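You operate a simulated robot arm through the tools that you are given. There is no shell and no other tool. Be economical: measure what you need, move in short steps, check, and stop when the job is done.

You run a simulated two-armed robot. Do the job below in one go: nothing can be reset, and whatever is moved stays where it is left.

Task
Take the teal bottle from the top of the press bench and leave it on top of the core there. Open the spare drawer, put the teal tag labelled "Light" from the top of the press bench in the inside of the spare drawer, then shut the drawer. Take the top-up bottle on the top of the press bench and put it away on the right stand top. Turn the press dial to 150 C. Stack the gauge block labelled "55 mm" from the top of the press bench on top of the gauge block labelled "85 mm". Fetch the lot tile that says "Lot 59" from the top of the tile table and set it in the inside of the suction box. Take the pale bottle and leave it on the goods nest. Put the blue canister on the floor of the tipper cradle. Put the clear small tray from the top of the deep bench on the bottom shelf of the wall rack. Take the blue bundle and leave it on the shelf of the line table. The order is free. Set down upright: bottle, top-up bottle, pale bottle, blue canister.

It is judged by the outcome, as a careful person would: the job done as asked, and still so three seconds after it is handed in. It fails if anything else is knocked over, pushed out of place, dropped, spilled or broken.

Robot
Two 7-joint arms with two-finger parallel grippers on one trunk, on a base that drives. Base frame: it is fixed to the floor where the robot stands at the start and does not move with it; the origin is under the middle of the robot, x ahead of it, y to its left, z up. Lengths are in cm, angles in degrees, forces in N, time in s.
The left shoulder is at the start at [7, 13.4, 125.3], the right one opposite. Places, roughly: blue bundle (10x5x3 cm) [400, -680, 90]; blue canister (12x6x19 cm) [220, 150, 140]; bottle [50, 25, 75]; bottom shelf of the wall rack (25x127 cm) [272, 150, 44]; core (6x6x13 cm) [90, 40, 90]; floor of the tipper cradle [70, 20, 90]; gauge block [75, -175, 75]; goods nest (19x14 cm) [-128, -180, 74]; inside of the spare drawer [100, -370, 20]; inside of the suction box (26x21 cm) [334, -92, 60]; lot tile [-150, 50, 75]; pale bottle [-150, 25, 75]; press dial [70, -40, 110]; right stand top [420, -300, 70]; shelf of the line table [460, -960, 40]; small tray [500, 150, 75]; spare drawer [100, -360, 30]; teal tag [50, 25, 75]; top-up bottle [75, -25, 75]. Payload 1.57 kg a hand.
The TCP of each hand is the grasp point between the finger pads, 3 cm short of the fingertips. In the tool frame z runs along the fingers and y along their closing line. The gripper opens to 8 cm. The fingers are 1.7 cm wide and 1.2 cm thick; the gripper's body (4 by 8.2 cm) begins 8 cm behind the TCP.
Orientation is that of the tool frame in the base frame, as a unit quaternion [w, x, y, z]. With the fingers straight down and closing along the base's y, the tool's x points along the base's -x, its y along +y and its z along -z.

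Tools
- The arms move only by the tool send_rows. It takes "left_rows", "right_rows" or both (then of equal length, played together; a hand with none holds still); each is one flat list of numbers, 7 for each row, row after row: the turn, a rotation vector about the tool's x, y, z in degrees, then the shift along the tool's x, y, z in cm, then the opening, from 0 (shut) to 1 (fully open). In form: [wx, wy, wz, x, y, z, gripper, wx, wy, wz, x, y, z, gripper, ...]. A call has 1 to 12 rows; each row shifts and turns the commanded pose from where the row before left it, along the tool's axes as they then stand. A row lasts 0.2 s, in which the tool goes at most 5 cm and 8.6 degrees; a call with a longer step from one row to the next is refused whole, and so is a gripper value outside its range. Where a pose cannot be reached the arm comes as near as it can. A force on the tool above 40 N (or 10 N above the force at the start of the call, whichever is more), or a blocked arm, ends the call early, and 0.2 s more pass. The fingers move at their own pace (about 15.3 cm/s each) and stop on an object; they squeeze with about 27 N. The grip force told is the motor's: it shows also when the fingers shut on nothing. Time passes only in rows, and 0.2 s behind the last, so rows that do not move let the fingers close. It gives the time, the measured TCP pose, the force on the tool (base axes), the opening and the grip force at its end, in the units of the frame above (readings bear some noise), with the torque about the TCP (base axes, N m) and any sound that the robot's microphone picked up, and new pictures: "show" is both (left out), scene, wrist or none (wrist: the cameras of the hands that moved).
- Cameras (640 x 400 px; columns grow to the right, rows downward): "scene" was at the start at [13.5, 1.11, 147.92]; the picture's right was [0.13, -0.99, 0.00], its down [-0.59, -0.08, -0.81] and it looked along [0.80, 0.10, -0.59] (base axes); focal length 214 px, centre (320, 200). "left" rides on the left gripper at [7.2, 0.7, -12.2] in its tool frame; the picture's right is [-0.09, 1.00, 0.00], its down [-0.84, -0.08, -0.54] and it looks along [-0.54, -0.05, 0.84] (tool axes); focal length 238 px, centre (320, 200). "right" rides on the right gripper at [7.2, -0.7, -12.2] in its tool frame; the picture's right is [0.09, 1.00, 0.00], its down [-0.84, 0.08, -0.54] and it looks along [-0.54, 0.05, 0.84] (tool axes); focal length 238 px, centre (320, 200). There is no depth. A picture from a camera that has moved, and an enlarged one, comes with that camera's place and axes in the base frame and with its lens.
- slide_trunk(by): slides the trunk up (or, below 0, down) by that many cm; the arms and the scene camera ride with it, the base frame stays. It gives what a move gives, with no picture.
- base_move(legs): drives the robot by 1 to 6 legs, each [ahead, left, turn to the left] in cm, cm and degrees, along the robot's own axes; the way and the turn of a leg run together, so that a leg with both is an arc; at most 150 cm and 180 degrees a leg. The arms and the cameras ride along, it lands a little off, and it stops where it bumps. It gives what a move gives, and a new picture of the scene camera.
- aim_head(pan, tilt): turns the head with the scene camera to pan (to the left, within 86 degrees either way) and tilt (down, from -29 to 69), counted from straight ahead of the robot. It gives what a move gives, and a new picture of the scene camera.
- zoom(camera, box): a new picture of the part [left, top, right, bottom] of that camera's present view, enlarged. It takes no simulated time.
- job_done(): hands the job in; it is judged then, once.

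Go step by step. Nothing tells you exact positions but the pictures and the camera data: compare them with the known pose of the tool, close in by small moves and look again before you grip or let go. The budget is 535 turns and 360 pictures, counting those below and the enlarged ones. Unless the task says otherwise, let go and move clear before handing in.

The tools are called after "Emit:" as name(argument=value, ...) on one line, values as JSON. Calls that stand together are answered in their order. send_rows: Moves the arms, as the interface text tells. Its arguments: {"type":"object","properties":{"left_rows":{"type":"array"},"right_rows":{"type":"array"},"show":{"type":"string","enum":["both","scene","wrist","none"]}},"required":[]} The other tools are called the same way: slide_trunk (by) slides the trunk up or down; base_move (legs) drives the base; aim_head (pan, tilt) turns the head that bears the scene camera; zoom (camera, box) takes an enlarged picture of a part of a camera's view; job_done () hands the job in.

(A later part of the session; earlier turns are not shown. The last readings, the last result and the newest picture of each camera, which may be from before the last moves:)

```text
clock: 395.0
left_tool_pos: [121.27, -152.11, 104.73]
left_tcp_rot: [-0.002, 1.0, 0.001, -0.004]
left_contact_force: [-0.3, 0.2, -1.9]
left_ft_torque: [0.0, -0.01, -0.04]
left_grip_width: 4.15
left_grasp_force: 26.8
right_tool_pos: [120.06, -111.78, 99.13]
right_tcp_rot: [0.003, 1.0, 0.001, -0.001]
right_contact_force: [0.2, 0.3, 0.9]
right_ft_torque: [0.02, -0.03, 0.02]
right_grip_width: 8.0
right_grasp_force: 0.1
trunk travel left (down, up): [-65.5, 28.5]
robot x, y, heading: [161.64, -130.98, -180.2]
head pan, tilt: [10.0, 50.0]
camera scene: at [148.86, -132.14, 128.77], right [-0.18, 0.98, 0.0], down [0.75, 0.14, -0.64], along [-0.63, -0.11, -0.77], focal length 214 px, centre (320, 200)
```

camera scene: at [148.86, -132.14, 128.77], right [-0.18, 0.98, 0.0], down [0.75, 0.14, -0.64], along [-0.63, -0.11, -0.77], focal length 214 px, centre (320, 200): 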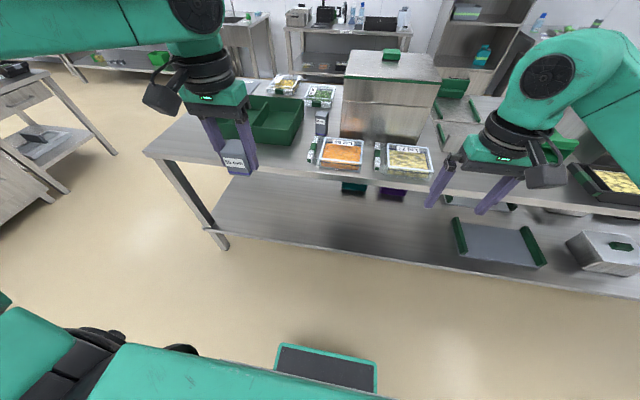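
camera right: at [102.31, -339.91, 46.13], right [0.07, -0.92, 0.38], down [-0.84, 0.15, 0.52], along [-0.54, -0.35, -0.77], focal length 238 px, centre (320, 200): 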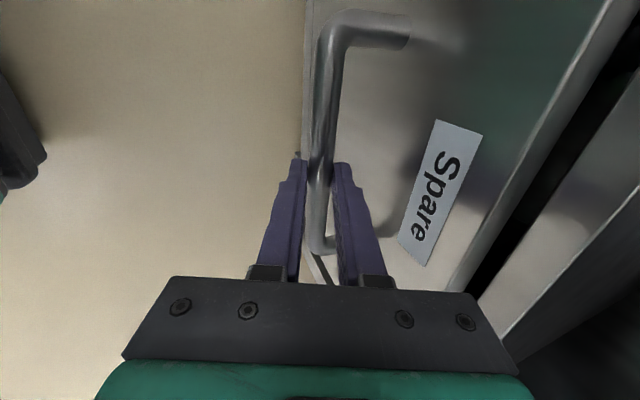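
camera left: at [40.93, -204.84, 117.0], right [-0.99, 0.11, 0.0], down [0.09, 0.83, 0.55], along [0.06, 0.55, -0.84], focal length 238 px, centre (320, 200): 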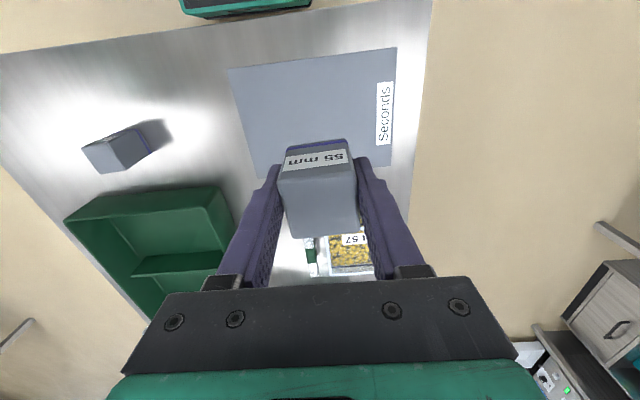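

Raise and retract the right hand away from the second press, then drive in.

Emit:
send_rows(right_rows=[0, 0, 0, 3, 0, -3.5, 1, 0, 0, 0, 3, 0, -3.5, 1, 0, 0, 0, 3, 0, -3.5, 1, 0, 0, 0, 3, 0, -3.5, 1], show="none")

Emit:
base_move(legs=[[34, 0, 0]])

Emit:
send_rows(left_rows=[0, 0, 0, 0, 0, 0, 0], show="wrist")

Emit:
zoom(camera="scene", box=[200, 100, 400, 220])

```text
clock: 396.0
left_tool_pos: [121.51, -152.03, 104.76]
left_tcp_rot: [-0.002, 1.0, 0.001, -0.004]
left_contact_force: [0.4, -0.2, -1.2]
left_ft_torque: [0.0, 0.04, -0.03]
left_grip_width: 4.17
left_grasp_force: 26.0
right_tool_pos: [132.28, -111.57, 113.17]
right_tcp_rot: [0.003, 1.0, 0.001, -0.001]
right_contact_force: [0.0, 0.4, -0.5]
right_ft_torque: [0.0, 0.03, -0.02]
right_grip_width: 8.01
right_grasp_force: 0.0
trunk travel left (down, up): [-65.5, 28.5]
robot x, y, heading: [161.35, -130.37, -179.8]
head pan, tilt: [10.0, 50.0]
```

```text
clock: 398.2
left_tool_pos: [87.0, -152.4, 104.78]
left_tcp_rot: [-0.002, 1.0, 0.0, -0.003]
left_contact_force: [-0.2, 0.1, -1.3]
left_ft_torque: [-0.06, -0.02, 0.01]
left_grip_width: 4.18
left_grasp_force: 27.2
right_tool_pos: [97.78, -111.68, 113.4]
right_tcp_rot: [0.003, 1.0, 0.002, 0.0]
right_contact_force: [0.3, -0.8, 0.1]
right_ft_torque: [0.02, -0.04, 0.03]
right_grip_width: 8.0
right_grasp_force: 0.0
trunk travel left (down, up): [-65.5, 28.5]
robot x, y, heading: [127.59, -130.93, -179.7]
head pan, tilt: [10.0, 50.0]
camera scene: at [114.65, -132.32, 128.78], right [-0.18, 0.98, 0.0], down [0.75, 0.14, -0.64], along [-0.63, -0.11, -0.77], focal length 214 px, centre (320, 200)
```

scene: 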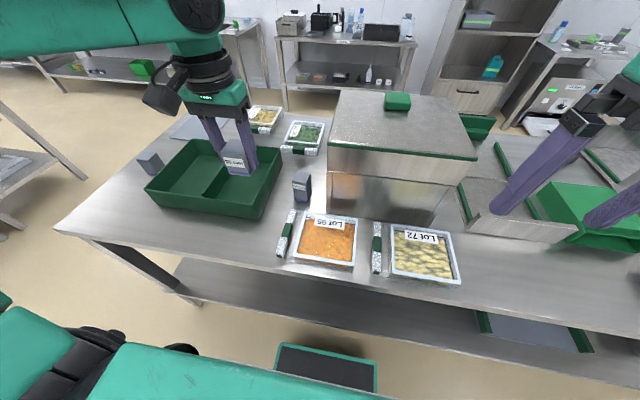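

```text
clock: 398.6
left_tool_pos: [87.12, -152.22, 104.77]
left_tcp_rot: [-0.001, 1.0, 0.001, -0.004]
left_contact_force: [-0.4, 0.2, -1.0]
left_ft_torque: [0.0, 0.01, 0.0]
left_grip_width: 4.17
left_grasp_force: 27.1
right_tool_pos: [97.74, -111.67, 113.18]
right_tcp_rot: [0.002, 1.0, 0.002, -0.001]
right_contact_force: [0.4, 0.2, 0.3]
right_ft_torque: [-0.05, -0.03, 0.0]
right_grip_width: 8.0
right_grasp_force: 0.0
trunk travel left (down, up): [-65.5, 28.5]
robot x, y, heading: [127.12, -130.86, -179.4]
head pan, tilt: [10.0, 50.0]
camera left: at [94.29, -153.05, 116.95], right [-0.09, -1.0, 0.0], down [-0.83, 0.07, 0.55], along [-0.55, 0.05, -0.84], focal length 238 px, centre (320, 200)
```

left: 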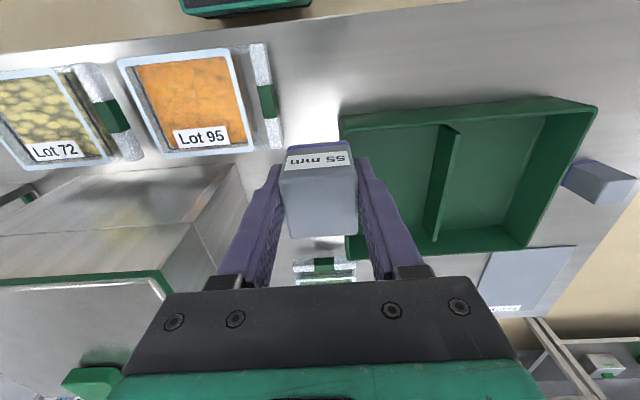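

```text
3.20 times, centred on (300, 160) of scene
camera zoom: at [114.66, -132.32, 128.78], right [-0.18, 0.98, 0.0], down [0.75, 0.14, -0.64], along [-0.63, -0.11, -0.77], focal length 686 px, centre (384, 328)
```

zoom: 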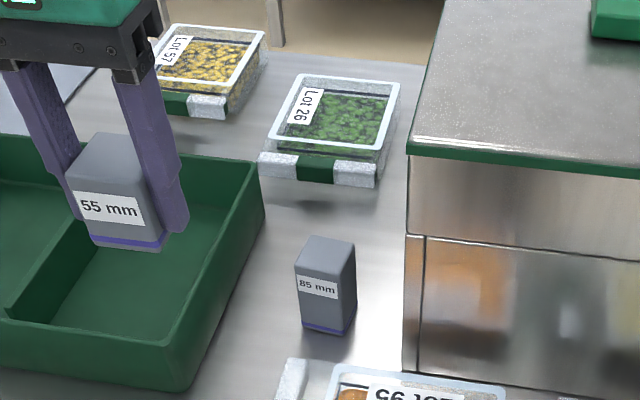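

85 mm block top centre ≈ (74, -144.3). Move 3 cm closer and bring the 55 mm block over it.

Emit:
base_move(legs=[[3, 0, 0]])

Emit:
send_rows(left_rows=[0, 0, 0, -3.4, -2.6, 0, 0, 0, 0, 0, -3.4, -2.6, 0, 0, 0, 0, 0, -3.3, -2.5, 0, 0, 0, 0, 0, 0, 0, 3, 0, 0, 0, 0, 0, 0, 3, 0])

Emit:
zoom(camera="scene", box=[240, 100, 360, 220])

```text
clock: 399.4
left_tool_pos: [84.6, -152.29, 104.85]
left_tcp_rot: [-0.002, 1.0, 0.002, -0.007]
left_contact_force: [-0.2, 0.6, -0.7]
left_ft_torque: [0.0, -0.01, -0.04]
left_grip_width: 4.17
left_grasp_force: 26.8
right_tool_pos: [95.11, -111.67, 113.42]
right_tcp_rot: [0.002, 1.0, 0.001, -0.003]
right_contact_force: [0.9, -0.4, 0.5]
right_ft_torque: [-0.01, 0.03, -0.02]
right_grip_width: 8.0
right_grasp_force: 0.0
trunk travel left (down, up): [-65.5, 28.5]
robot x, y, heading: [124.62, -130.97, -179.5]
head pan, tilt: [10.0, 50.0]
camera scene: at [112.11, -132.33, 128.82], right [-0.18, 0.98, 0.0], down [0.75, 0.14, -0.65], along [-0.64, -0.11, -0.76], focal length 214 px, centre (320, 200)
```

scene: 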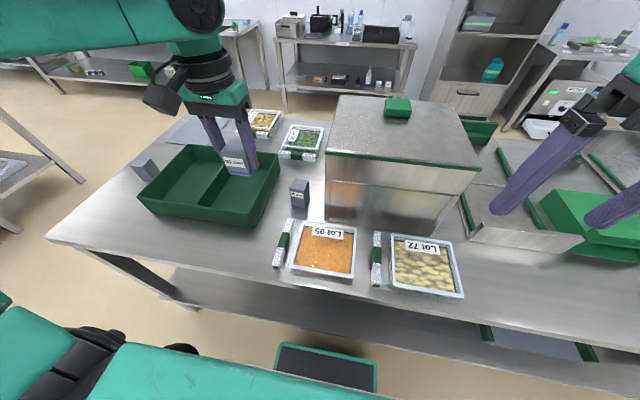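

```text
clock: 400.6
left_tool_pos: [74.16, -144.91, 98.71]
left_tcp_rot: [-0.002, 1.0, 0.002, -0.004]
left_contact_force: [1.2, 0.2, -1.7]
left_ft_torque: [0.03, 0.0, 0.03]
left_grip_width: 4.17
left_grasp_force: 26.3
left hand out of reach, approached as far as the arm can: row 3
right_tool_pos: [94.67, -111.64, 113.12]
right_tcp_rot: [0.003, 1.0, 0.002, 0.0]
right_contact_force: [-0.3, 0.0, -0.1]
right_ft_torque: [0.05, -0.05, 0.03]
right_grip_width: 7.98
right_grasp_force: 0.0
trunk travel left (down, up): [-65.5, 28.5]
robot x, y, heading: [124.43, -131.41, -179.6]
head pan, tilt: [10.0, 50.0]
camera scene: at [111.62, -132.31, 128.77], right [-0.18, 0.98, 0.0], down [0.75, 0.14, -0.64], along [-0.63, -0.11, -0.77], focal length 214 px, centre (320, 200)
camera left: at [81.37, -145.55, 110.93], right [-0.09, -1.0, 0.0], down [-0.83, 0.07, 0.55], along [-0.55, 0.05, -0.84], focal length 238 px, centre (320, 200)
```

scene: 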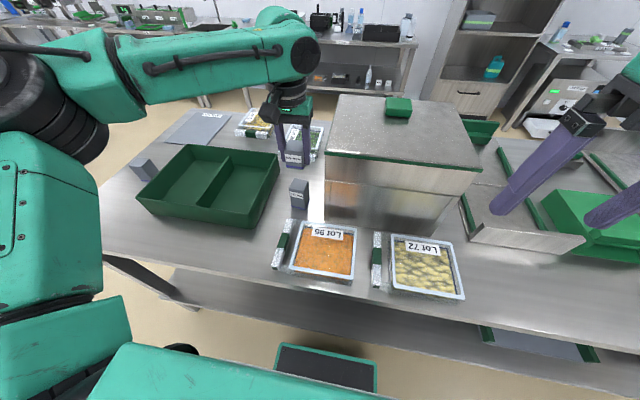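
left: 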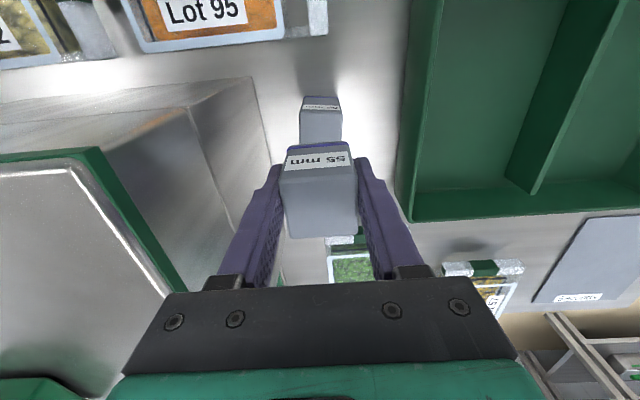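

```text
3.33 times, centred on (300, 160) of scene
camera zoom: at [111.62, -132.31, 128.77], right [-0.18, 0.98, 0.0], down [0.75, 0.14, -0.64], along [-0.63, -0.11, -0.77], focal length 715 px, centre (387, 333)
```

zoom: 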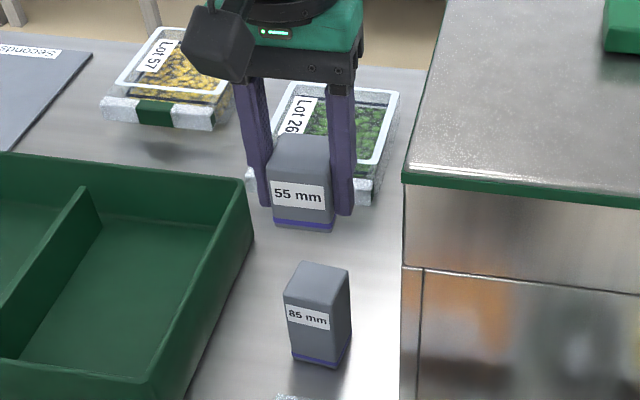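

Within half a centimetre. Fine-adjust and lower.

Emit:
send_rows(left_rows=[0, 0, 0, 0.3, -0.4, 2, 0, 0, 0, 0, 0, 0, 2, 0, 0, 0, 0, 0, 0, 1.2, 0, 0, 0, 0, 0, 0, 0, 0])

Emit:
zoom(camera="scene", box=[260, 130, 340, 230])

```text
clock: 401.6
left_tool_pos: [74.51, -144.38, 93.62]
left_tcp_rot: [-0.002, 1.0, 0.001, -0.003]
left_contact_force: [0.6, 0.1, -1.6]
left_ft_torque: [-0.02, 0.0, 0.02]
left_grip_width: 4.17
left_grasp_force: 26.8
right_tool_pos: [94.9, -111.68, 113.19]
right_tcp_rot: [0.003, 1.0, 0.001, -0.001]
right_contact_force: [0.0, 0.7, 0.2]
right_ft_torque: [-0.01, 0.01, 0.0]
right_grip_width: 8.02
right_grasp_force: 0.0
trunk travel left (down, up): [-65.5, 28.5]
robot x, y, heading: [124.45, -130.78, -179.5]
head pan, tilt: [10.0, 50.0]
camera scene: at [111.66, -132.31, 128.77], right [-0.18, 0.98, 0.0], down [0.75, 0.14, -0.64], along [-0.63, -0.11, -0.77], focal length 214 px, centre (320, 200)
camera left: at [81.69, -145.14, 105.71], right [-0.09, -1.0, 0.0], down [-0.83, 0.07, 0.55], along [-0.55, 0.05, -0.84], focal length 238 px, centre (320, 200)
```

scene: 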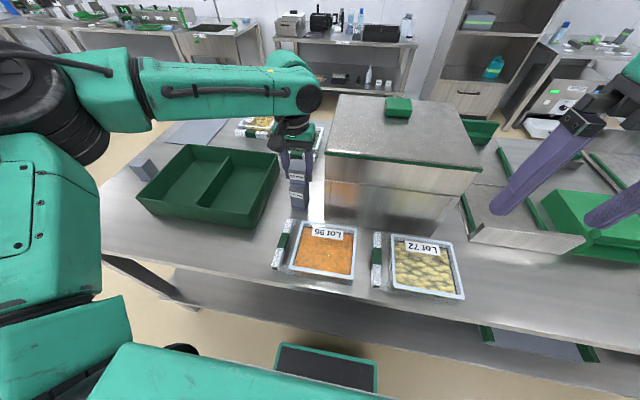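
left: 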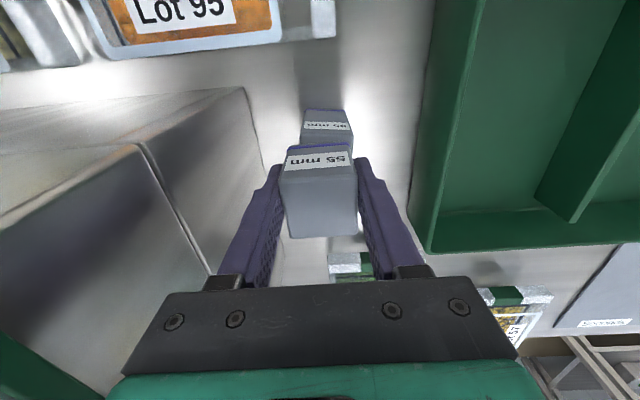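

```text
4.00 times, centred on (300, 180) of scene
camera zoom: at [111.66, -132.31, 128.77], right [-0.18, 0.98, 0.0], down [0.75, 0.14, -0.64], along [-0.63, -0.11, -0.77], focal length 858 px, centre (400, 280)
```

zoom: 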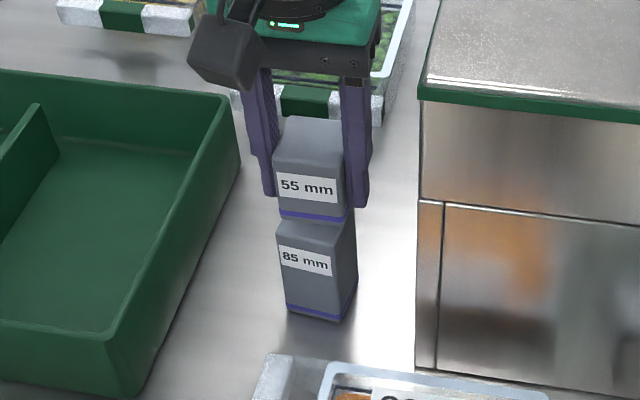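

Emit:
send_rows(left_rows=[0, 0, 0, 0, 0, 0.4, 0, 0, 0, 0, 0, 0, 0.4, 0, 0, 0, 0, 0, 0, 0.3, 0, 0, 0, 0, 0, 0, 0, 0], show="none")

```text
clock: 402.6
left_tool_pos: [74.41, -144.44, 92.6]
left_tcp_rot: [-0.002, 1.0, 0.0, -0.003]
left_contact_force: [0.3, -0.6, -1.5]
left_ft_torque: [0.05, -0.01, -0.01]
left_grip_width: 4.17
left_grasp_force: 26.6
right_tool_pos: [94.79, -111.75, 113.28]
right_tcp_rot: [0.002, 1.0, 0.002, -0.001]
right_contact_force: [-0.4, 0.5, 0.4]
right_ft_torque: [0.03, 0.0, 0.0]
right_grip_width: 8.0
right_grasp_force: 0.0
trunk travel left (down, up): [-65.5, 28.5]
robot x, y, heading: [124.57, -130.79, -179.5]
head pan, tilt: [10.0, 50.0]
```

Emit:
send_rows(left_rows=[0, 0, 0, 0, 0, 0.3, 0, 0, 0, 0, 0, 0, 0.3, 0, 0, 0, 0, 0, 0, 0, 0], show="none")

```text
clock: 403.4
left_tool_pos: [74.6, -144.47, 92.06]
left_tcp_rot: [-0.002, 1.0, 0.001, -0.007]
left_contact_force: [-3.2, -2.8, 15.2]
left_ft_torque: [-0.32, 0.07, -0.05]
left_grip_width: 4.16
left_grasp_force: 27.0
right_tool_pos: [95.0, -111.68, 113.39]
right_tcp_rot: [0.002, 1.0, 0.002, -0.001]
right_contact_force: [0.1, -0.4, -1.1]
right_ft_torque: [-0.01, 0.02, -0.01]
right_grip_width: 8.02
right_grasp_force: 0.1
trunk travel left (down, up): [-65.5, 28.5]
robot x, y, heading: [124.47, -130.6, -179.5]
head pan, tilt: [10.0, 50.0]
```

Contact. Relieve slightly, release with a partial opening, and rise.

Emit:
send_rows(left_rows=[0, 0, 0, 0, 0, -0.25, 0, 0, 0, 0, 0, 0, 0, 0.62, 0, 0, 0, 0, 0, 0, 0.75, 0, 0, 0, 0, 0, -2, 0.75, 0, 0, 0, 0, 0, -3, 0.75, 0, 0, 0, 0, 0, -3, 0.75], show="scene")

Emit:
zoom(camera="scene", box=[260, 130, 340, 230])

```text
clock: 404.9
left_tool_pos: [74.67, -144.42, 100.03]
left_tcp_rot: [-0.001, 1.0, 0.001, -0.004]
left_contact_force: [-0.1, -0.2, 0.9]
left_ft_torque: [0.0, 0.01, 0.0]
left_grip_width: 6.0
left_grasp_force: 0.1
right_tool_pos: [94.89, -111.59, 113.21]
right_tcp_rot: [0.003, 1.0, 0.002, -0.001]
right_contact_force: [0.5, 0.0, 0.0]
right_ft_torque: [-0.03, 0.0, -0.02]
right_grip_width: 7.99
right_grasp_force: 0.1
trunk travel left (down, up): [-65.5, 28.5]
robot x, y, heading: [124.44, -130.81, -179.8]
head pan, tilt: [10.0, 50.0]
camera scene: at [111.69, -132.31, 128.77], right [-0.18, 0.98, 0.0], down [0.75, 0.14, -0.64], along [-0.63, -0.11, -0.77], focal length 214 px, centre (320, 200)
```

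scene: 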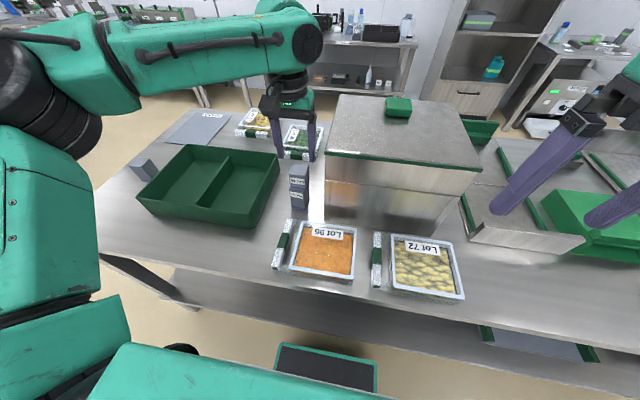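

```text
4.00 times, centred on (300, 180) of scene
camera zoom: at [111.69, -132.31, 128.77], right [-0.18, 0.98, 0.0], down [0.75, 0.14, -0.64], along [-0.63, -0.11, -0.77], focal length 858 px, centre (400, 280)
```

zoom: 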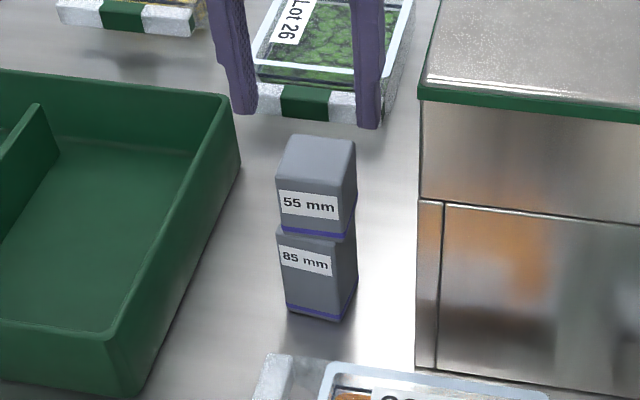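

Stacked. Raise, back away, and drive round the +y end to the tile table behind the start position.

Emit:
slide_trunk(by=20)

Emit:
base_move(legs=[[-35, 0, 0], [0, -115, 0], [0, -112, 0], [110, 0, 0], [88, 0, 0]])

Emit:
aim_head(pan=15, tilt=30)

```text
clock: 407.0
left_tool_pos: [74.64, -144.38, 120.09]
left_tcp_rot: [-0.002, 1.0, 0.001, -0.003]
left_contact_force: [0.4, 0.0, 0.0]
left_ft_torque: [0.01, -0.03, -0.01]
left_grip_width: 6.02
left_grasp_force: 0.0
right_tool_pos: [94.92, -111.72, 133.21]
right_tcp_rot: [0.002, 1.0, 0.002, -0.001]
right_contact_force: [0.6, -0.5, -0.4]
right_ft_torque: [-0.02, 0.0, 0.02]
right_grip_width: 7.99
right_grasp_force: 0.1
trunk travel left (down, up): [-85.5, 8.5]
robot x, y, heading: [124.48, -131.17, -179.6]
head pan, tilt: [10.0, 50.0]
```

```text
clock: 429.5
left_tool_pos: [-90.66, 79.4, 120.16]
left_tcp_rot: [-0.002, 1.0, 0.007, -0.004]
left_contact_force: [-0.3, 0.0, 0.1]
left_ft_torque: [0.0, -0.01, -0.01]
left_grip_width: 6.0
left_grasp_force: 0.0
right_tool_pos: [-70.87, 112.48, 133.2]
right_tcp_rot: [0.003, 1.0, 0.008, -0.001]
right_contact_force: [0.6, -0.4, 0.4]
right_ft_torque: [0.03, 0.0, -0.04]
right_grip_width: 8.01
right_grasp_force: 0.0
trunk travel left (down, up): [-85.5, 8.5]
robot x, y, heading: [-41.3, 93.26, -179.0]
head pan, tilt: [10.0, 50.0]
camera scene: at [-53.73, 92.03, 148.78], right [-0.19, 0.98, 0.0], down [0.75, 0.15, -0.64], along [-0.63, -0.12, -0.77], focal length 214 px, centre (320, 200)
```

scene: 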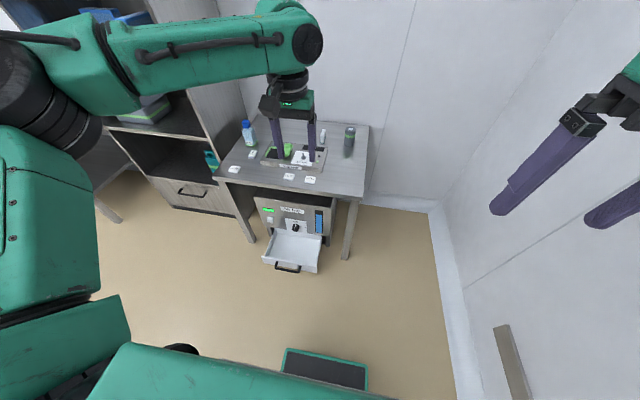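

```text
clock: 430.3
left_tool_pos: [-90.78, 79.42, 120.13]
left_tcp_rot: [-0.002, 1.0, 0.007, -0.004]
left_contact_force: [0.0, 0.2, 0.5]
left_ft_torque: [0.02, 0.04, -0.02]
left_grip_width: 5.98
left_grasp_force: 0.1
right_tool_pos: [-71.06, 112.61, 133.25]
right_tcp_rot: [0.003, 1.0, 0.008, -0.001]
right_contact_force: [-0.3, -0.1, 0.0]
right_ft_torque: [-0.02, 0.01, -0.02]
right_grip_width: 8.0
right_grasp_force: 0.1
trunk travel left (down, up): [-85.5, 8.5]
robot x, y, heading: [-41.13, 93.49, -178.9]
head pan, tilt: [15.0, 30.0]
camera scene: at [-55.02, 91.01, 151.71], right [-0.28, 0.96, 0.0], down [0.48, 0.14, -0.87], along [-0.83, -0.24, -0.5], focal length 214 px, centre (320, 200)
```

scene: 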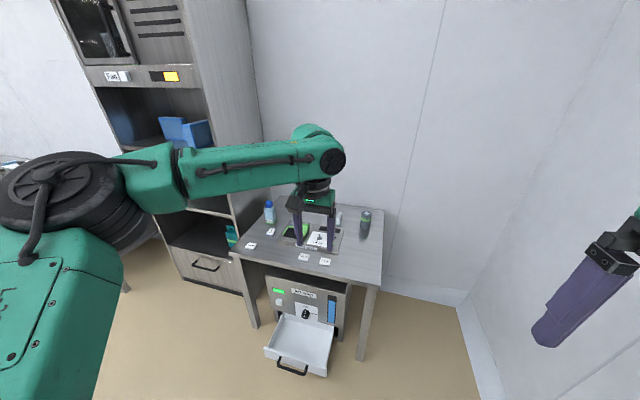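

Emit:
zoom(camera="scene", box=[230, 190, 390, 300])

Emit:
zoom(camera="scene", box=[235, 225, 345, 285])

```text
3.64 times, centred on (310, 245) of scene
camera zoom: at [-55.02, 91.01, 151.71], right [-0.28, 0.96, 0.0], down [0.48, 0.14, -0.87], along [-0.83, -0.24, -0.5], focal length 780 px, centre (356, 36)
```

zoom: 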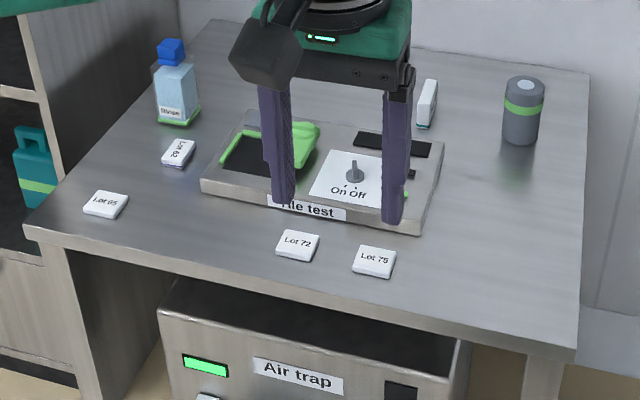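

```text
5.82 times, centred on (290, 255) of scene
camera zoom: at [-55.02, 91.01, 151.71], right [-0.28, 0.96, 0.0], down [0.48, 0.14, -0.87], along [-0.83, -0.24, -0.5], focal length 1248 px, centre (494, -120)
```

zoom: 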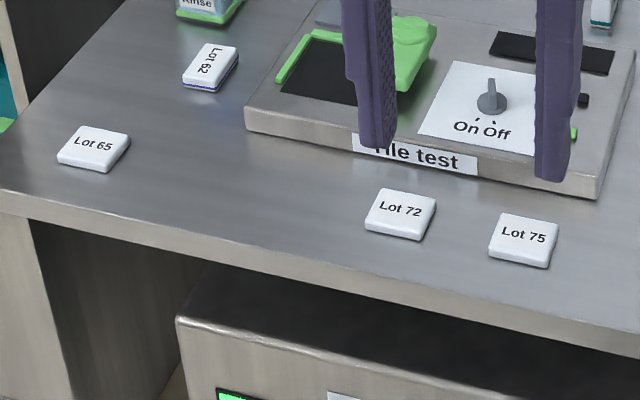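

Move the left hand out of the view and look again.

Emit:
send_rows(left_rows=[0, 0, 0, 4.5, 0, 0, 1, 0, 0, 0, 4.5, 0, 0, 1, 0, 0, 0, 4.5, 0, 0, 1, 0, 0, 0, 4.5, 0, 0, 1, 0, 0, 0, 0, 4.5, 0, 1], show="none")

Emit:
zoom(camera="scene", box=[230, 190, 390, 300])

Emit:
zoom(camera="scene", box=[260, 200, 350, 260])

```text
clock: 431.5
left_tool_pos: [-72.46, 75.13, 120.06]
left_tcp_rot: [-0.003, 1.0, 0.007, -0.004]
left_contact_force: [0.1, 0.2, 0.2]
left_ft_torque: [0.03, 0.0, 0.01]
left_grip_width: 8.01
left_grasp_force: 0.0
right_tool_pos: [-70.89, 112.18, 133.42]
right_tcp_rot: [0.001, 1.0, 0.008, -0.001]
right_contact_force: [-0.3, -0.6, 0.9]
right_ft_torque: [0.0, 0.0, 0.03]
right_grip_width: 8.01
right_grasp_force: 0.1
trunk travel left (down, up): [-85.5, 8.5]
robot x, y, heading: [-41.59, 93.72, -179.0]
head pan, tilt: [15.0, 30.0]
```

```text
3.64 times, centred on (310, 245) of scene
camera zoom: at [-54.87, 90.63, 151.73], right [-0.28, 0.96, 0.0], down [0.48, 0.14, -0.87], along [-0.83, -0.24, -0.5], focal length 780 px, centre (356, 36)
```

zoom: 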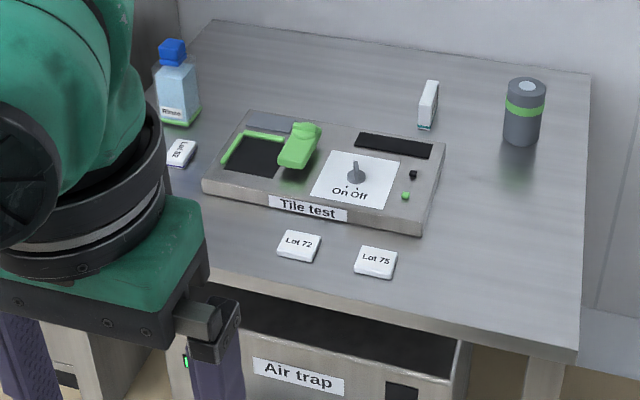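

```text
6.67 times, centred on (305, 230) of scene
camera zoom: at [-54.87, 90.63, 151.73], right [-0.28, 0.96, 0.0], down [0.48, 0.14, -0.87], along [-0.83, -0.24, -0.5], focal length 1430 px, centre (420, 0)
```

zoom: 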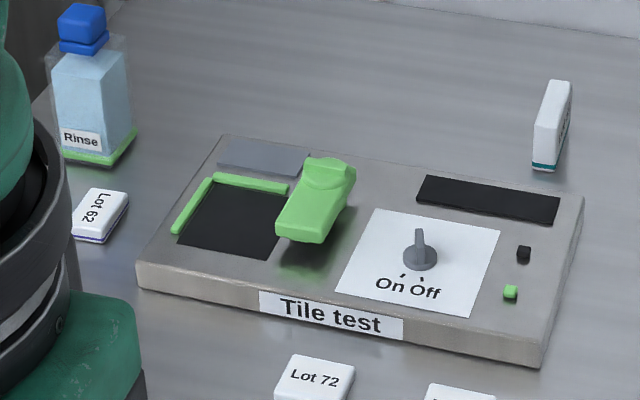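

A tile stands on edge at the back with its label facing +y, so it may be Lot 59. Shift right to read it.

Emit:
base_move(legs=[[20, -32, 0]])

Emit:
aim_head(pan=35, tilt=30)

Emit:
zoom(camera="scene", box=[250, 160, 410, 270])

```text
clock: 433.9
left_tool_pos: [-92.96, 106.86, 120.11]
left_tcp_rot: [-0.003, 1.0, 0.008, -0.004]
left_contact_force: [-0.9, 0.4, 0.0]
left_ft_torque: [0.02, -0.02, 0.04]
left_grip_width: 8.0
left_grasp_force: 0.1
right_tool_pos: [-91.26, 143.9, 133.34]
right_tcp_rot: [0.001, 1.0, 0.009, -0.001]
right_contact_force: [-0.6, -0.6, 0.4]
right_ft_torque: [-0.02, 0.03, 0.02]
right_grip_width: 8.0
right_grasp_force: 0.2
trunk travel left (down, up): [-85.5, 8.5]
robot x, y, heading: [-61.51, 125.2, -179.0]
head pan, tilt: [15.0, 30.0]
camera scene: at [-75.3, 122.44, 151.74], right [-0.28, 0.96, 0.0], down [0.48, 0.14, -0.87], along [-0.83, -0.24, -0.5], focal length 214 px, centre (320, 200)
```

scene: 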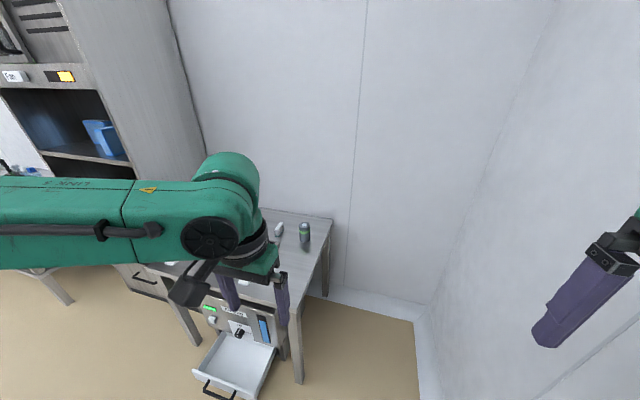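

```text
clock: 434.8
left_tool_pos: [-93.06, 107.16, 119.89]
left_tcp_rot: [-0.002, 1.0, 0.008, -0.003]
left_contact_force: [0.2, -0.7, 0.4]
left_ft_torque: [0.0, 0.01, -0.02]
left_grip_width: 8.0
left_grasp_force: 0.1
right_tool_pos: [-91.36, 144.14, 133.3]
right_tcp_rot: [0.003, 1.0, 0.009, -0.001]
right_contact_force: [-0.4, 0.2, 0.0]
right_ft_torque: [-0.05, 0.01, -0.03]
right_grip_width: 7.99
right_grasp_force: 0.1
trunk travel left (down, up): [-85.5, 8.5]
robot x, y, heading: [-61.55, 125.12, -178.8]
head pan, tilt: [35.0, 30.0]
camera scene: at [-74.12, 119.92, 151.72], right [-0.59, 0.81, 0.0], down [0.4, 0.29, -0.87], along [-0.7, -0.51, -0.5], focal length 214 px, centre (320, 200)
```

scene: 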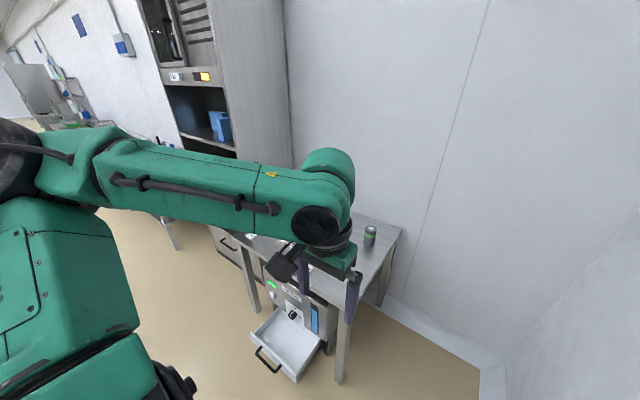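

```text
3.64 times, centred on (330, 215) of scene
camera zoom: at [-74.12, 119.92, 151.72], right [-0.59, 0.81, 0.0], down [0.4, 0.29, -0.87], along [-0.7, -0.51, -0.5], focal length 780 px, centre (284, 146)
```

zoom: 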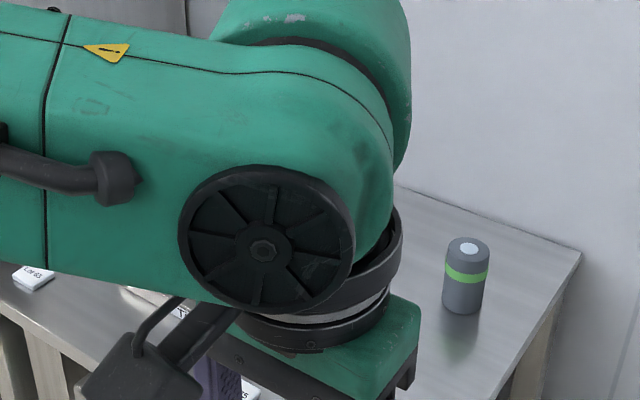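

Emit:
send_rows(left_rows=[0, 0, 0, 0, -2, 4.4, 1, 0, 0, 0, 0, -2, 4.4, 1, 0, 0, 0, 0, -2, 4.4, 1, 0, 0, 0, 0, -2, 4.4, 1, 0, 0, 0, 0, -2, 4.4, 1, 0, 0, 0, 0, -2, 4.4, 1, 0, 0, 0, 0, -2, 4.4, 1], show="scene")

Emit:
zoom(camera="scene", box=[290, 190, 410, 270])

```text
clock: 436.4
left_tool_pos: [-94.14, 115.51, 95.49]
left_tcp_rot: [-0.002, 1.0, 0.008, -0.004]
left_contact_force: [-0.3, -0.3, 0.5]
left_ft_torque: [0.03, -0.01, -0.01]
left_grip_width: 8.0
left_grasp_force: 0.1
left hand out of reach, approached as far as the arm can: row 2, 3, 6, 7
right_tool_pos: [-91.4, 144.01, 133.38]
right_tcp_rot: [0.002, 1.0, 0.008, -0.001]
right_contact_force: [0.3, -0.1, 0.0]
right_ft_torque: [0.02, -0.02, 0.03]
right_grip_width: 8.0
right_grasp_force: 0.0
trunk travel left (down, up): [-85.5, 8.5]
robot x, y, heading: [-61.62, 125.2, -179.0]
head pan, tilt: [35.0, 30.0]
camera scene: at [-73.98, 119.7, 151.73], right [-0.59, 0.81, 0.0], down [0.4, 0.3, -0.87], along [-0.7, -0.51, -0.5], focal length 214 px, centre (320, 200)
```

scene: 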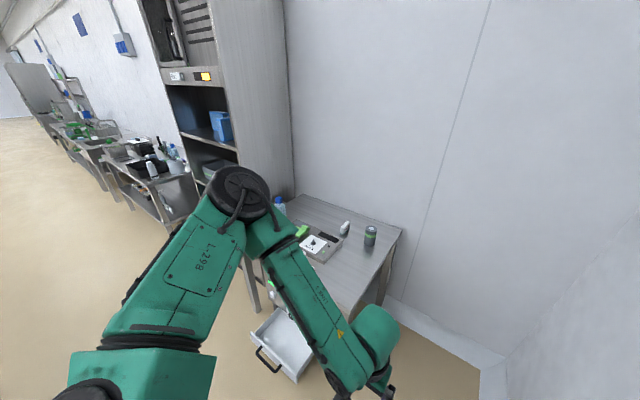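

```text
5.00 times, centred on (350, 230) of scene
camera zoom: at [-73.98, 119.7, 151.73], right [-0.59, 0.81, 0.0], down [0.4, 0.3, -0.87], along [-0.7, -0.51, -0.5], focal length 1072 px, centre (170, 50)
```

zoom: 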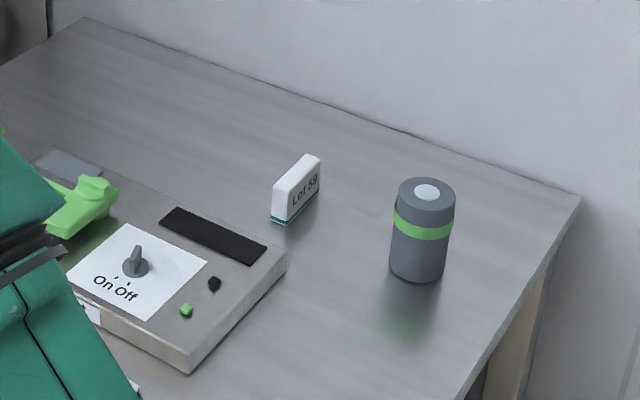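

"Lot 59" is the tile standing on edge at about (-165, 72), table top z ≈ 71. It's only reachable from the table's right side. I'll drive alongside at a safe distance, facing the wall, and reach left.

Emit:
send_rows(left_rows=[0, 0, 0, 3, 1, -4, 1, 0, 0, 0, 3, 1, -3, 1], right_rows=[0, 0, 0, 3, 0, 0, 1, 0, 0, 0, 3, 0, 0, 1], show="none")

Emit:
base_move(legs=[[0, -11, 0], [60, 0, 0]])

Emit:
aim_head(pan=60, tilt=45)

```text
refused: row 1 steps farther than a row can; nothing moved
```

```text
clock: 437.9
left_tool_pos: [-107.03, 116.79, 102.87]
left_tcp_rot: [-0.09, 0.937, 0.332, -0.059]
left_contact_force: [-0.8, -0.3, -0.1]
left_ft_torque: [0.02, -0.06, -0.01]
left_grip_width: 7.95
left_grasp_force: 0.1
right_tool_pos: [-99.96, 152.25, 131.71]
right_tcp_rot: [-0.008, 0.996, 0.056, -0.069]
right_contact_force: [0.3, 0.1, 0.0]
right_ft_torque: [-0.04, -0.04, 0.0]
right_grip_width: 7.98
right_grasp_force: 0.0
trunk travel left (down, up): [-85.5, 8.5]
robot x, y, heading: [-65.81, 135.2, -173.2]
head pan, tilt: [35.0, 30.0]
stopped in leg 2: the robot was blocked; the commanded pose is now the measured one
camera scene: at [-75.5, 115.67, 151.65], right [-0.67, 0.74, 0.08], down [0.36, 0.41, -0.84], along [-0.65, -0.53, -0.54], focal length 214 px, centre (320, 200)
```

scene: 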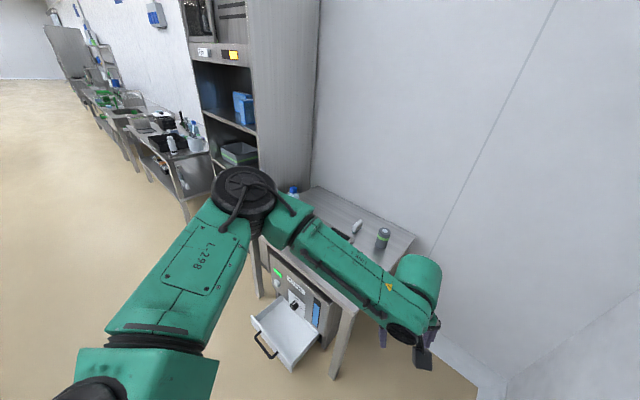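

```text
clock: 438.8
left_tool_pos: [-106.58, 116.8, 102.73]
left_tcp_rot: [-0.09, 0.937, 0.333, -0.059]
left_contact_force: [-0.4, -0.7, -0.3]
left_ft_torque: [0.0, 0.03, -0.02]
left_grip_width: 8.0
left_grasp_force: 0.0
right_tool_pos: [-99.73, 152.12, 131.61]
right_tcp_rot: [-0.006, 0.996, 0.06, -0.069]
right_contact_force: [-0.5, 0.2, 0.5]
right_ft_torque: [0.02, -0.01, -0.04]
right_grip_width: 8.0
right_grasp_force: 0.1
trunk travel left (down, up): [-85.5, 8.5]
robot x, y, heading: [-65.61, 135.27, -172.7]
head pan, tilt: [60.0, 45.0]
camera scene: at [-71.63, 114.48, 149.1], right [-0.92, 0.38, 0.05], down [0.26, 0.71, -0.65], along [-0.29, -0.59, -0.76], focal length 214 px, centre (320, 200)
```

scene: 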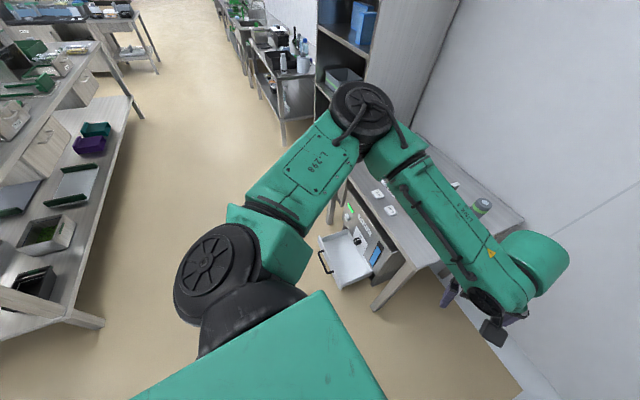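

The robot was blocked and is slightly tilted: an elbow touched something. Back straight out along the same way.

Emit:
base_move(legs=[[-12, 0, 0]])

```text
clock: 439.6
left_tool_pos: [-115.64, 106.93, 108.3]
left_tcp_rot: [-0.12, 0.796, 0.587, -0.088]
left_contact_force: [-0.1, -2.8, 0.9]
left_ft_torque: [0.27, -0.12, -0.06]
left_grip_width: 8.01
left_grasp_force: 0.1
right_tool_pos: [-105.31, 160.06, 126.87]
right_tcp_rot: [0.049, 0.995, -0.029, -0.082]
right_contact_force: [0.1, -3.1, 0.9]
right_ft_torque: [0.24, 0.02, -0.01]
right_grip_width: 8.0
right_grasp_force: 0.1
trunk travel left (down, up): [-85.5, 8.5]
robot x, y, heading: [-66.73, 134.5, -169.5]
head pan, tilt: [60.0, 45.0]
stopped in leg 1: the robot was blocked; the commanded pose is now the measured one
camera scene: at [-72.46, 110.75, 149.17], right [-0.94, 0.33, 0.05], down [0.23, 0.74, -0.64], along [-0.25, -0.59, -0.77], focal length 214 px, centre (320, 200)
```

scene: 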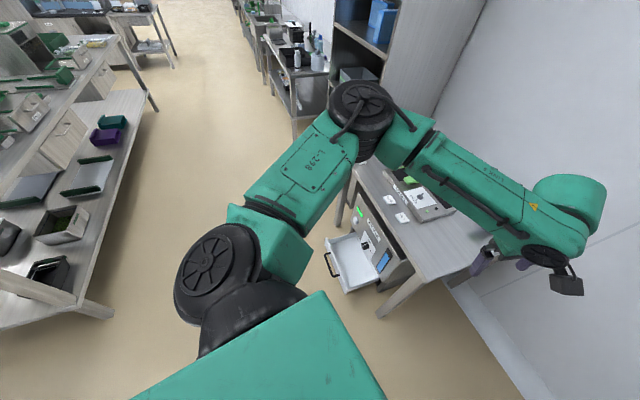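

The right elbow is against the side wall. Move sideways away from it.

Emit:
base_move(legs=[[0, 8, 0]])

```text
clock: 440.3
left_tool_pos: [-117.9, 88.66, 112.83]
left_tcp_rot: [-0.094, 0.542, 0.823, -0.141]
left_contact_force: [4.6, -3.0, -0.8]
left_ft_torque: [0.18, 0.51, -0.16]
left_grip_width: 8.01
left_grasp_force: 0.1
right_tool_pos: [-123.47, 159.32, 118.51]
right_tcp_rot: [0.083, 0.993, -0.066, -0.051]
right_contact_force: [3.5, 4.1, 5.4]
right_ft_torque: [-0.54, 0.28, -0.02]
right_grip_width: 7.98
right_grasp_force: 0.1
trunk travel left (down, up): [-85.5, 8.5]
robot x, y, heading: [-76.2, 130.04, -153.4]
head pan, tilt: [60.0, 45.0]
stopped in leg 1: the robot was blocked; the commanded pose is now the measured one
camera scene: at [-75.08, 113.37, 149.12], right [-1.0, 0.06, 0.05], down [0.01, 0.74, -0.68], along [-0.08, -0.67, -0.74], focal length 214 px, centre (320, 200)
```

scene: 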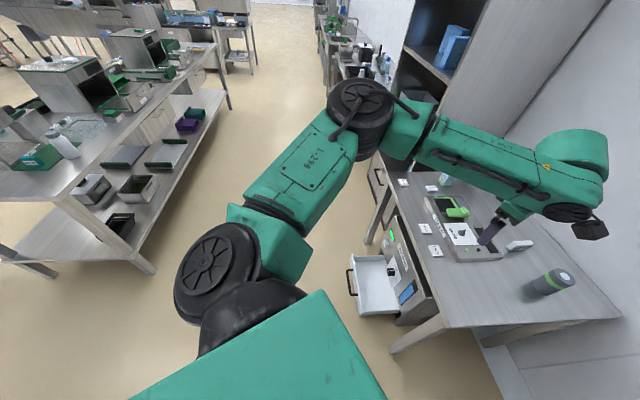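

Emit:
aim_head(pan=-70, tilt=35)

```text
clock: 442.4
left_tool_pos: [-121.86, 93.73, 110.93]
left_tcp_rot: [-0.073, 0.596, 0.788, -0.133]
left_contact_force: [-4.8, 0.8, 0.7]
left_ft_torque: [0.01, -0.47, 0.09]
left_grip_width: 8.0
left_grasp_force: 0.1
right_tool_pos: [-126.94, 159.05, 117.97]
right_tcp_rot: [0.084, 0.996, -0.006, -0.04]
right_contact_force: [0.9, 0.0, -0.4]
right_ft_torque: [0.04, 0.03, 0.0]
right_grip_width: 8.02
right_grasp_force: 0.2
trunk travel left (down, up): [-85.5, 8.5]
robot x, y, heading: [-76.73, 129.83, -153.4]
head pan, tilt: [-70.0, 35.0]
camera scene: at [-87.96, 130.66, 151.09], right [0.69, 0.73, 0.02], down [0.42, -0.37, -0.83], along [-0.6, 0.57, -0.56], focal length 214 px, centre (320, 200)
```

scene: 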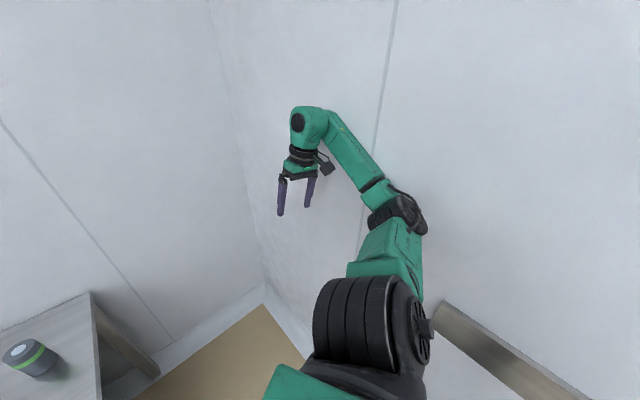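

The right elbow is pressed on the wall. Pull the right hand inward, away from it.

Emit:
send_rows(right_rows=[0, 0, 0, 0, 3, 0, 1, 0, 0, 0, 0, 3, 0, 1, 0, 0, 0, 0, 3, 0, 1, 0, 0, 0, 0, 3, 0, 1], show="scene")

```text
clock: 443.6
left_tool_pos: [-122.58, 97.58, 110.23]
left_tcp_rot: [-0.079, 0.628, 0.764, -0.125]
left_contact_force: [1.4, -0.3, 0.0]
left_ft_torque: [0.03, 0.05, -0.02]
left_grip_width: 8.01
left_grasp_force: 0.1
right_tool_pos: [-122.74, 151.45, 119.62]
right_tcp_rot: [0.078, 0.995, -0.043, -0.037]
right_contact_force: [-0.2, 1.3, 0.3]
right_ft_torque: [0.02, 0.0, -0.02]
right_grip_width: 7.96
right_grasp_force: 0.1
trunk travel left (down, up): [-85.5, 8.5]
robot x, y, heading: [-73.06, 131.83, -158.4]
head pan, tilt: [-70.0, 35.0]
stopped in row 4 (right hand): the arm was blocked; the commanded pose is now the measured one
camera scene: at [-84.68, 131.59, 151.02], right [0.75, 0.66, 0.03], down [0.38, -0.4, -0.83], along [-0.54, 0.63, -0.56], focal length 214 px, centre (320, 200)
```

scene: 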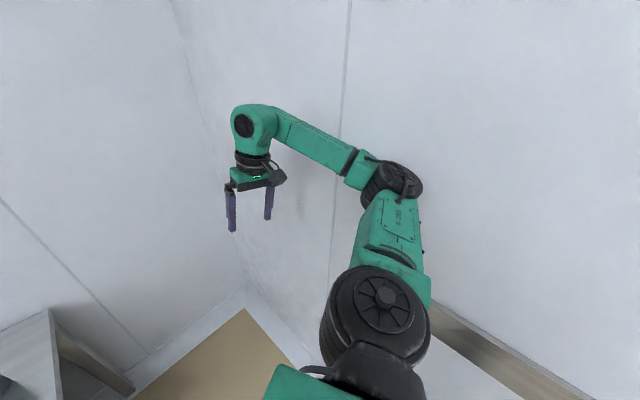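

Turning left swings that elbow off the wall.

Emit:
base_move(legs=[[0, 0, 30]])

```text
clock: 445.4
left_tool_pos: [-100.63, 81.47, 111.59]
left_tcp_rot: [-0.034, 0.419, 0.895, -0.152]
left_contact_force: [-0.6, 1.3, -0.6]
left_ft_torque: [0.0, 0.0, 0.03]
left_grip_width: 7.97
left_grasp_force: 0.1
right_tool_pos: [-126.87, 129.08, 119.26]
right_tcp_rot: [0.101, 0.973, 0.205, -0.017]
right_contact_force: [-0.6, 0.8, -0.7]
right_ft_torque: [-0.02, -0.01, 0.03]
right_grip_width: 7.99
right_grasp_force: 0.0
trunk travel left (down, up): [-85.5, 8.5]
robot x, y, heading: [-72.9, 131.93, -129.5]
head pan, tilt: [-70.0, 35.0]
camera scene: at [-84.25, 131.02, 150.97], right [0.34, 0.94, 0.0], down [0.54, -0.19, -0.82], along [-0.77, 0.27, -0.57], focal length 214 px, centre (320, 200)
```

scene: 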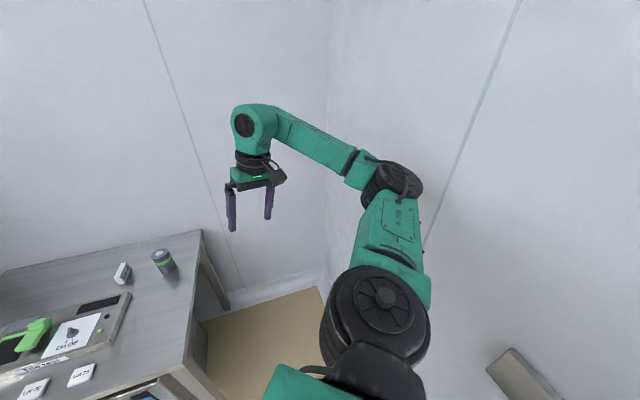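

Free and upright, and nothing on the table was disturbed. I'll turn to face -y and restore both hands' orientations.

Emit:
base_move(legs=[[0, 0, 39.5]])

Emit:
send_rows(left_rows=[-1.19, 1.54, 7.87, 0, 0, 0, 1, -1.19, 1.54, 7.87, 0, 0, 0, 1, -1.19, 1.54, 7.87, 0, 0, 0, 1, -1.19, 1.54, 7.87, 0, 0, 0, 1, -1.19, 1.54, 7.87, 0, 0, 0, 1, -1.19, 1.54, 7.87, 0, 0, 0, 1, -1.19, 1.54, 7.87, 0, 0, 0, 1, -1.19, 1.54, 7.87, 0, 0, 0, 1, -1.19, 1.54, 7.87, 0, 0, 0, 1, -1.19, 1.54, 7.87, 0, 0, 0, 1], right_rows=[1.5, -0.3, 7.9, 0, 0, 0, 1, 1.5, -0.3, 7.9, 0, 0, 0, 1, 1.5, -0.3, 7.9, 0, 0, 0, 1, 1.5, -0.3, 7.9, 0, 0, 0, 1, 1.5, -0.3, 7.9, 0, 0, 0, 1, 1.5, -0.3, 7.9, 0, 0, 0, 1, 1.5, -0.3, 7.9, 0, 0, 0, 1, 1.5, -0.3, 7.9, 0, 0, 0, 1, 0, 0, 0, 0, 0, 0, 1, 0, 0, 0, 0, 0, 0, 1], show="none")

Emit:
aim_head(pan=-30, tilt=40)

```text
clock: 447.7
left_tool_pos: [-62.56, 75.15, 111.73]
left_tcp_rot: [0.02, 0.095, 0.983, -0.155]
left_contact_force: [-0.5, 0.3, -1.5]
left_ft_torque: [0.0, 0.03, -0.02]
left_grip_width: 8.01
left_grasp_force: 0.0
right_tool_pos: [-112.79, 95.42, 119.05]
right_tcp_rot: [0.101, 0.848, 0.52, 0.02]
right_contact_force: [-0.7, 1.3, 0.5]
right_ft_torque: [-0.02, 0.01, -0.02]
right_grip_width: 8.0
right_grasp_force: 0.1
trunk travel left (down, up): [-85.5, 8.5]
robot x, y, heading: [-72.6, 132.23, -90.2]
head pan, tilt: [-70.0, 35.0]
camera scene: at [-81.38, 123.96, 150.94], right [-0.34, 0.94, 0.0], down [0.54, 0.19, -0.82], along [-0.77, -0.28, -0.57], focal length 214 px, centre (320, 200)
```

scene: 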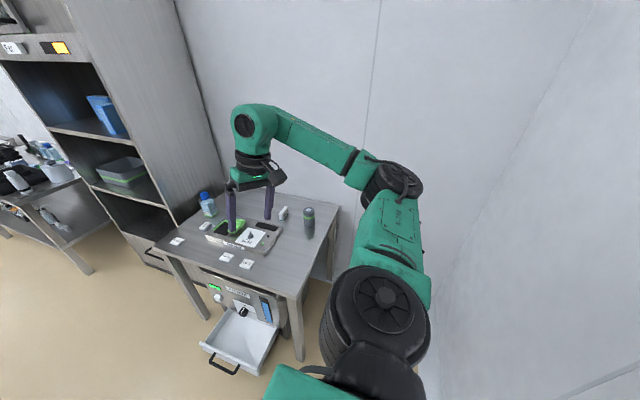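

```text
clock: 449.9
left_tool_pos: [-58.84, 79.88, 112.2]
left_tcp_rot: [-0.001, 0.711, 0.703, -0.001]
left_contact_force: [0.1, -0.8, 0.6]
left_ft_torque: [0.0, -0.01, 0.0]
left_grip_width: 8.03
left_grasp_force: 0.1
left hand out of reach, approached as far as the arm can: row 1, 3, 4, 5, 6, 7, 8, 9, 10
right_tool_pos: [-112.88, 95.33, 119.05]
right_tcp_rot: [0.0, 1.0, -0.005, 0.001]
right_contact_force: [0.1, -0.2, 0.6]
right_ft_torque: [0.02, 0.03, 0.02]
right_grip_width: 8.02
right_grasp_force: 0.0
trunk travel left (down, up): [-85.5, 8.5]
robot x, y, heading: [-72.52, 131.74, -90.3]
head pan, tilt: [-70.0, 35.0]
```

```text
clock: 450.9
left_tool_pos: [-58.91, 79.86, 112.31]
left_tcp_rot: [0.0, 0.709, 0.705, -0.002]
left_contact_force: [0.0, 0.0, 0.6]
left_ft_torque: [-0.02, 0.0, -0.05]
left_grip_width: 8.0
left_grasp_force: 0.0
right_tool_pos: [-112.91, 95.42, 119.05]
right_tcp_rot: [0.001, 1.0, -0.005, 0.0]
right_contact_force: [-0.6, 0.0, -0.1]
right_ft_torque: [-0.01, 0.0, -0.01]
right_grip_width: 8.02
right_grasp_force: 0.0
trunk travel left (down, up): [-85.5, 8.5]
robot x, y, heading: [-72.85, 132.27, -90.5]
head pan, tilt: [-30.0, 40.0]
camera scene: at [-77.33, 119.58, 150.19], right [-0.86, 0.51, 0.0], down [0.33, 0.55, -0.77], along [-0.39, -0.66, -0.64], focal length 214 px, centre (320, 200)
```

scene: 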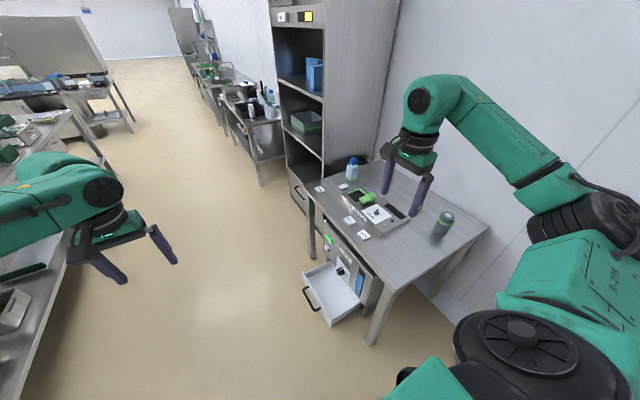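

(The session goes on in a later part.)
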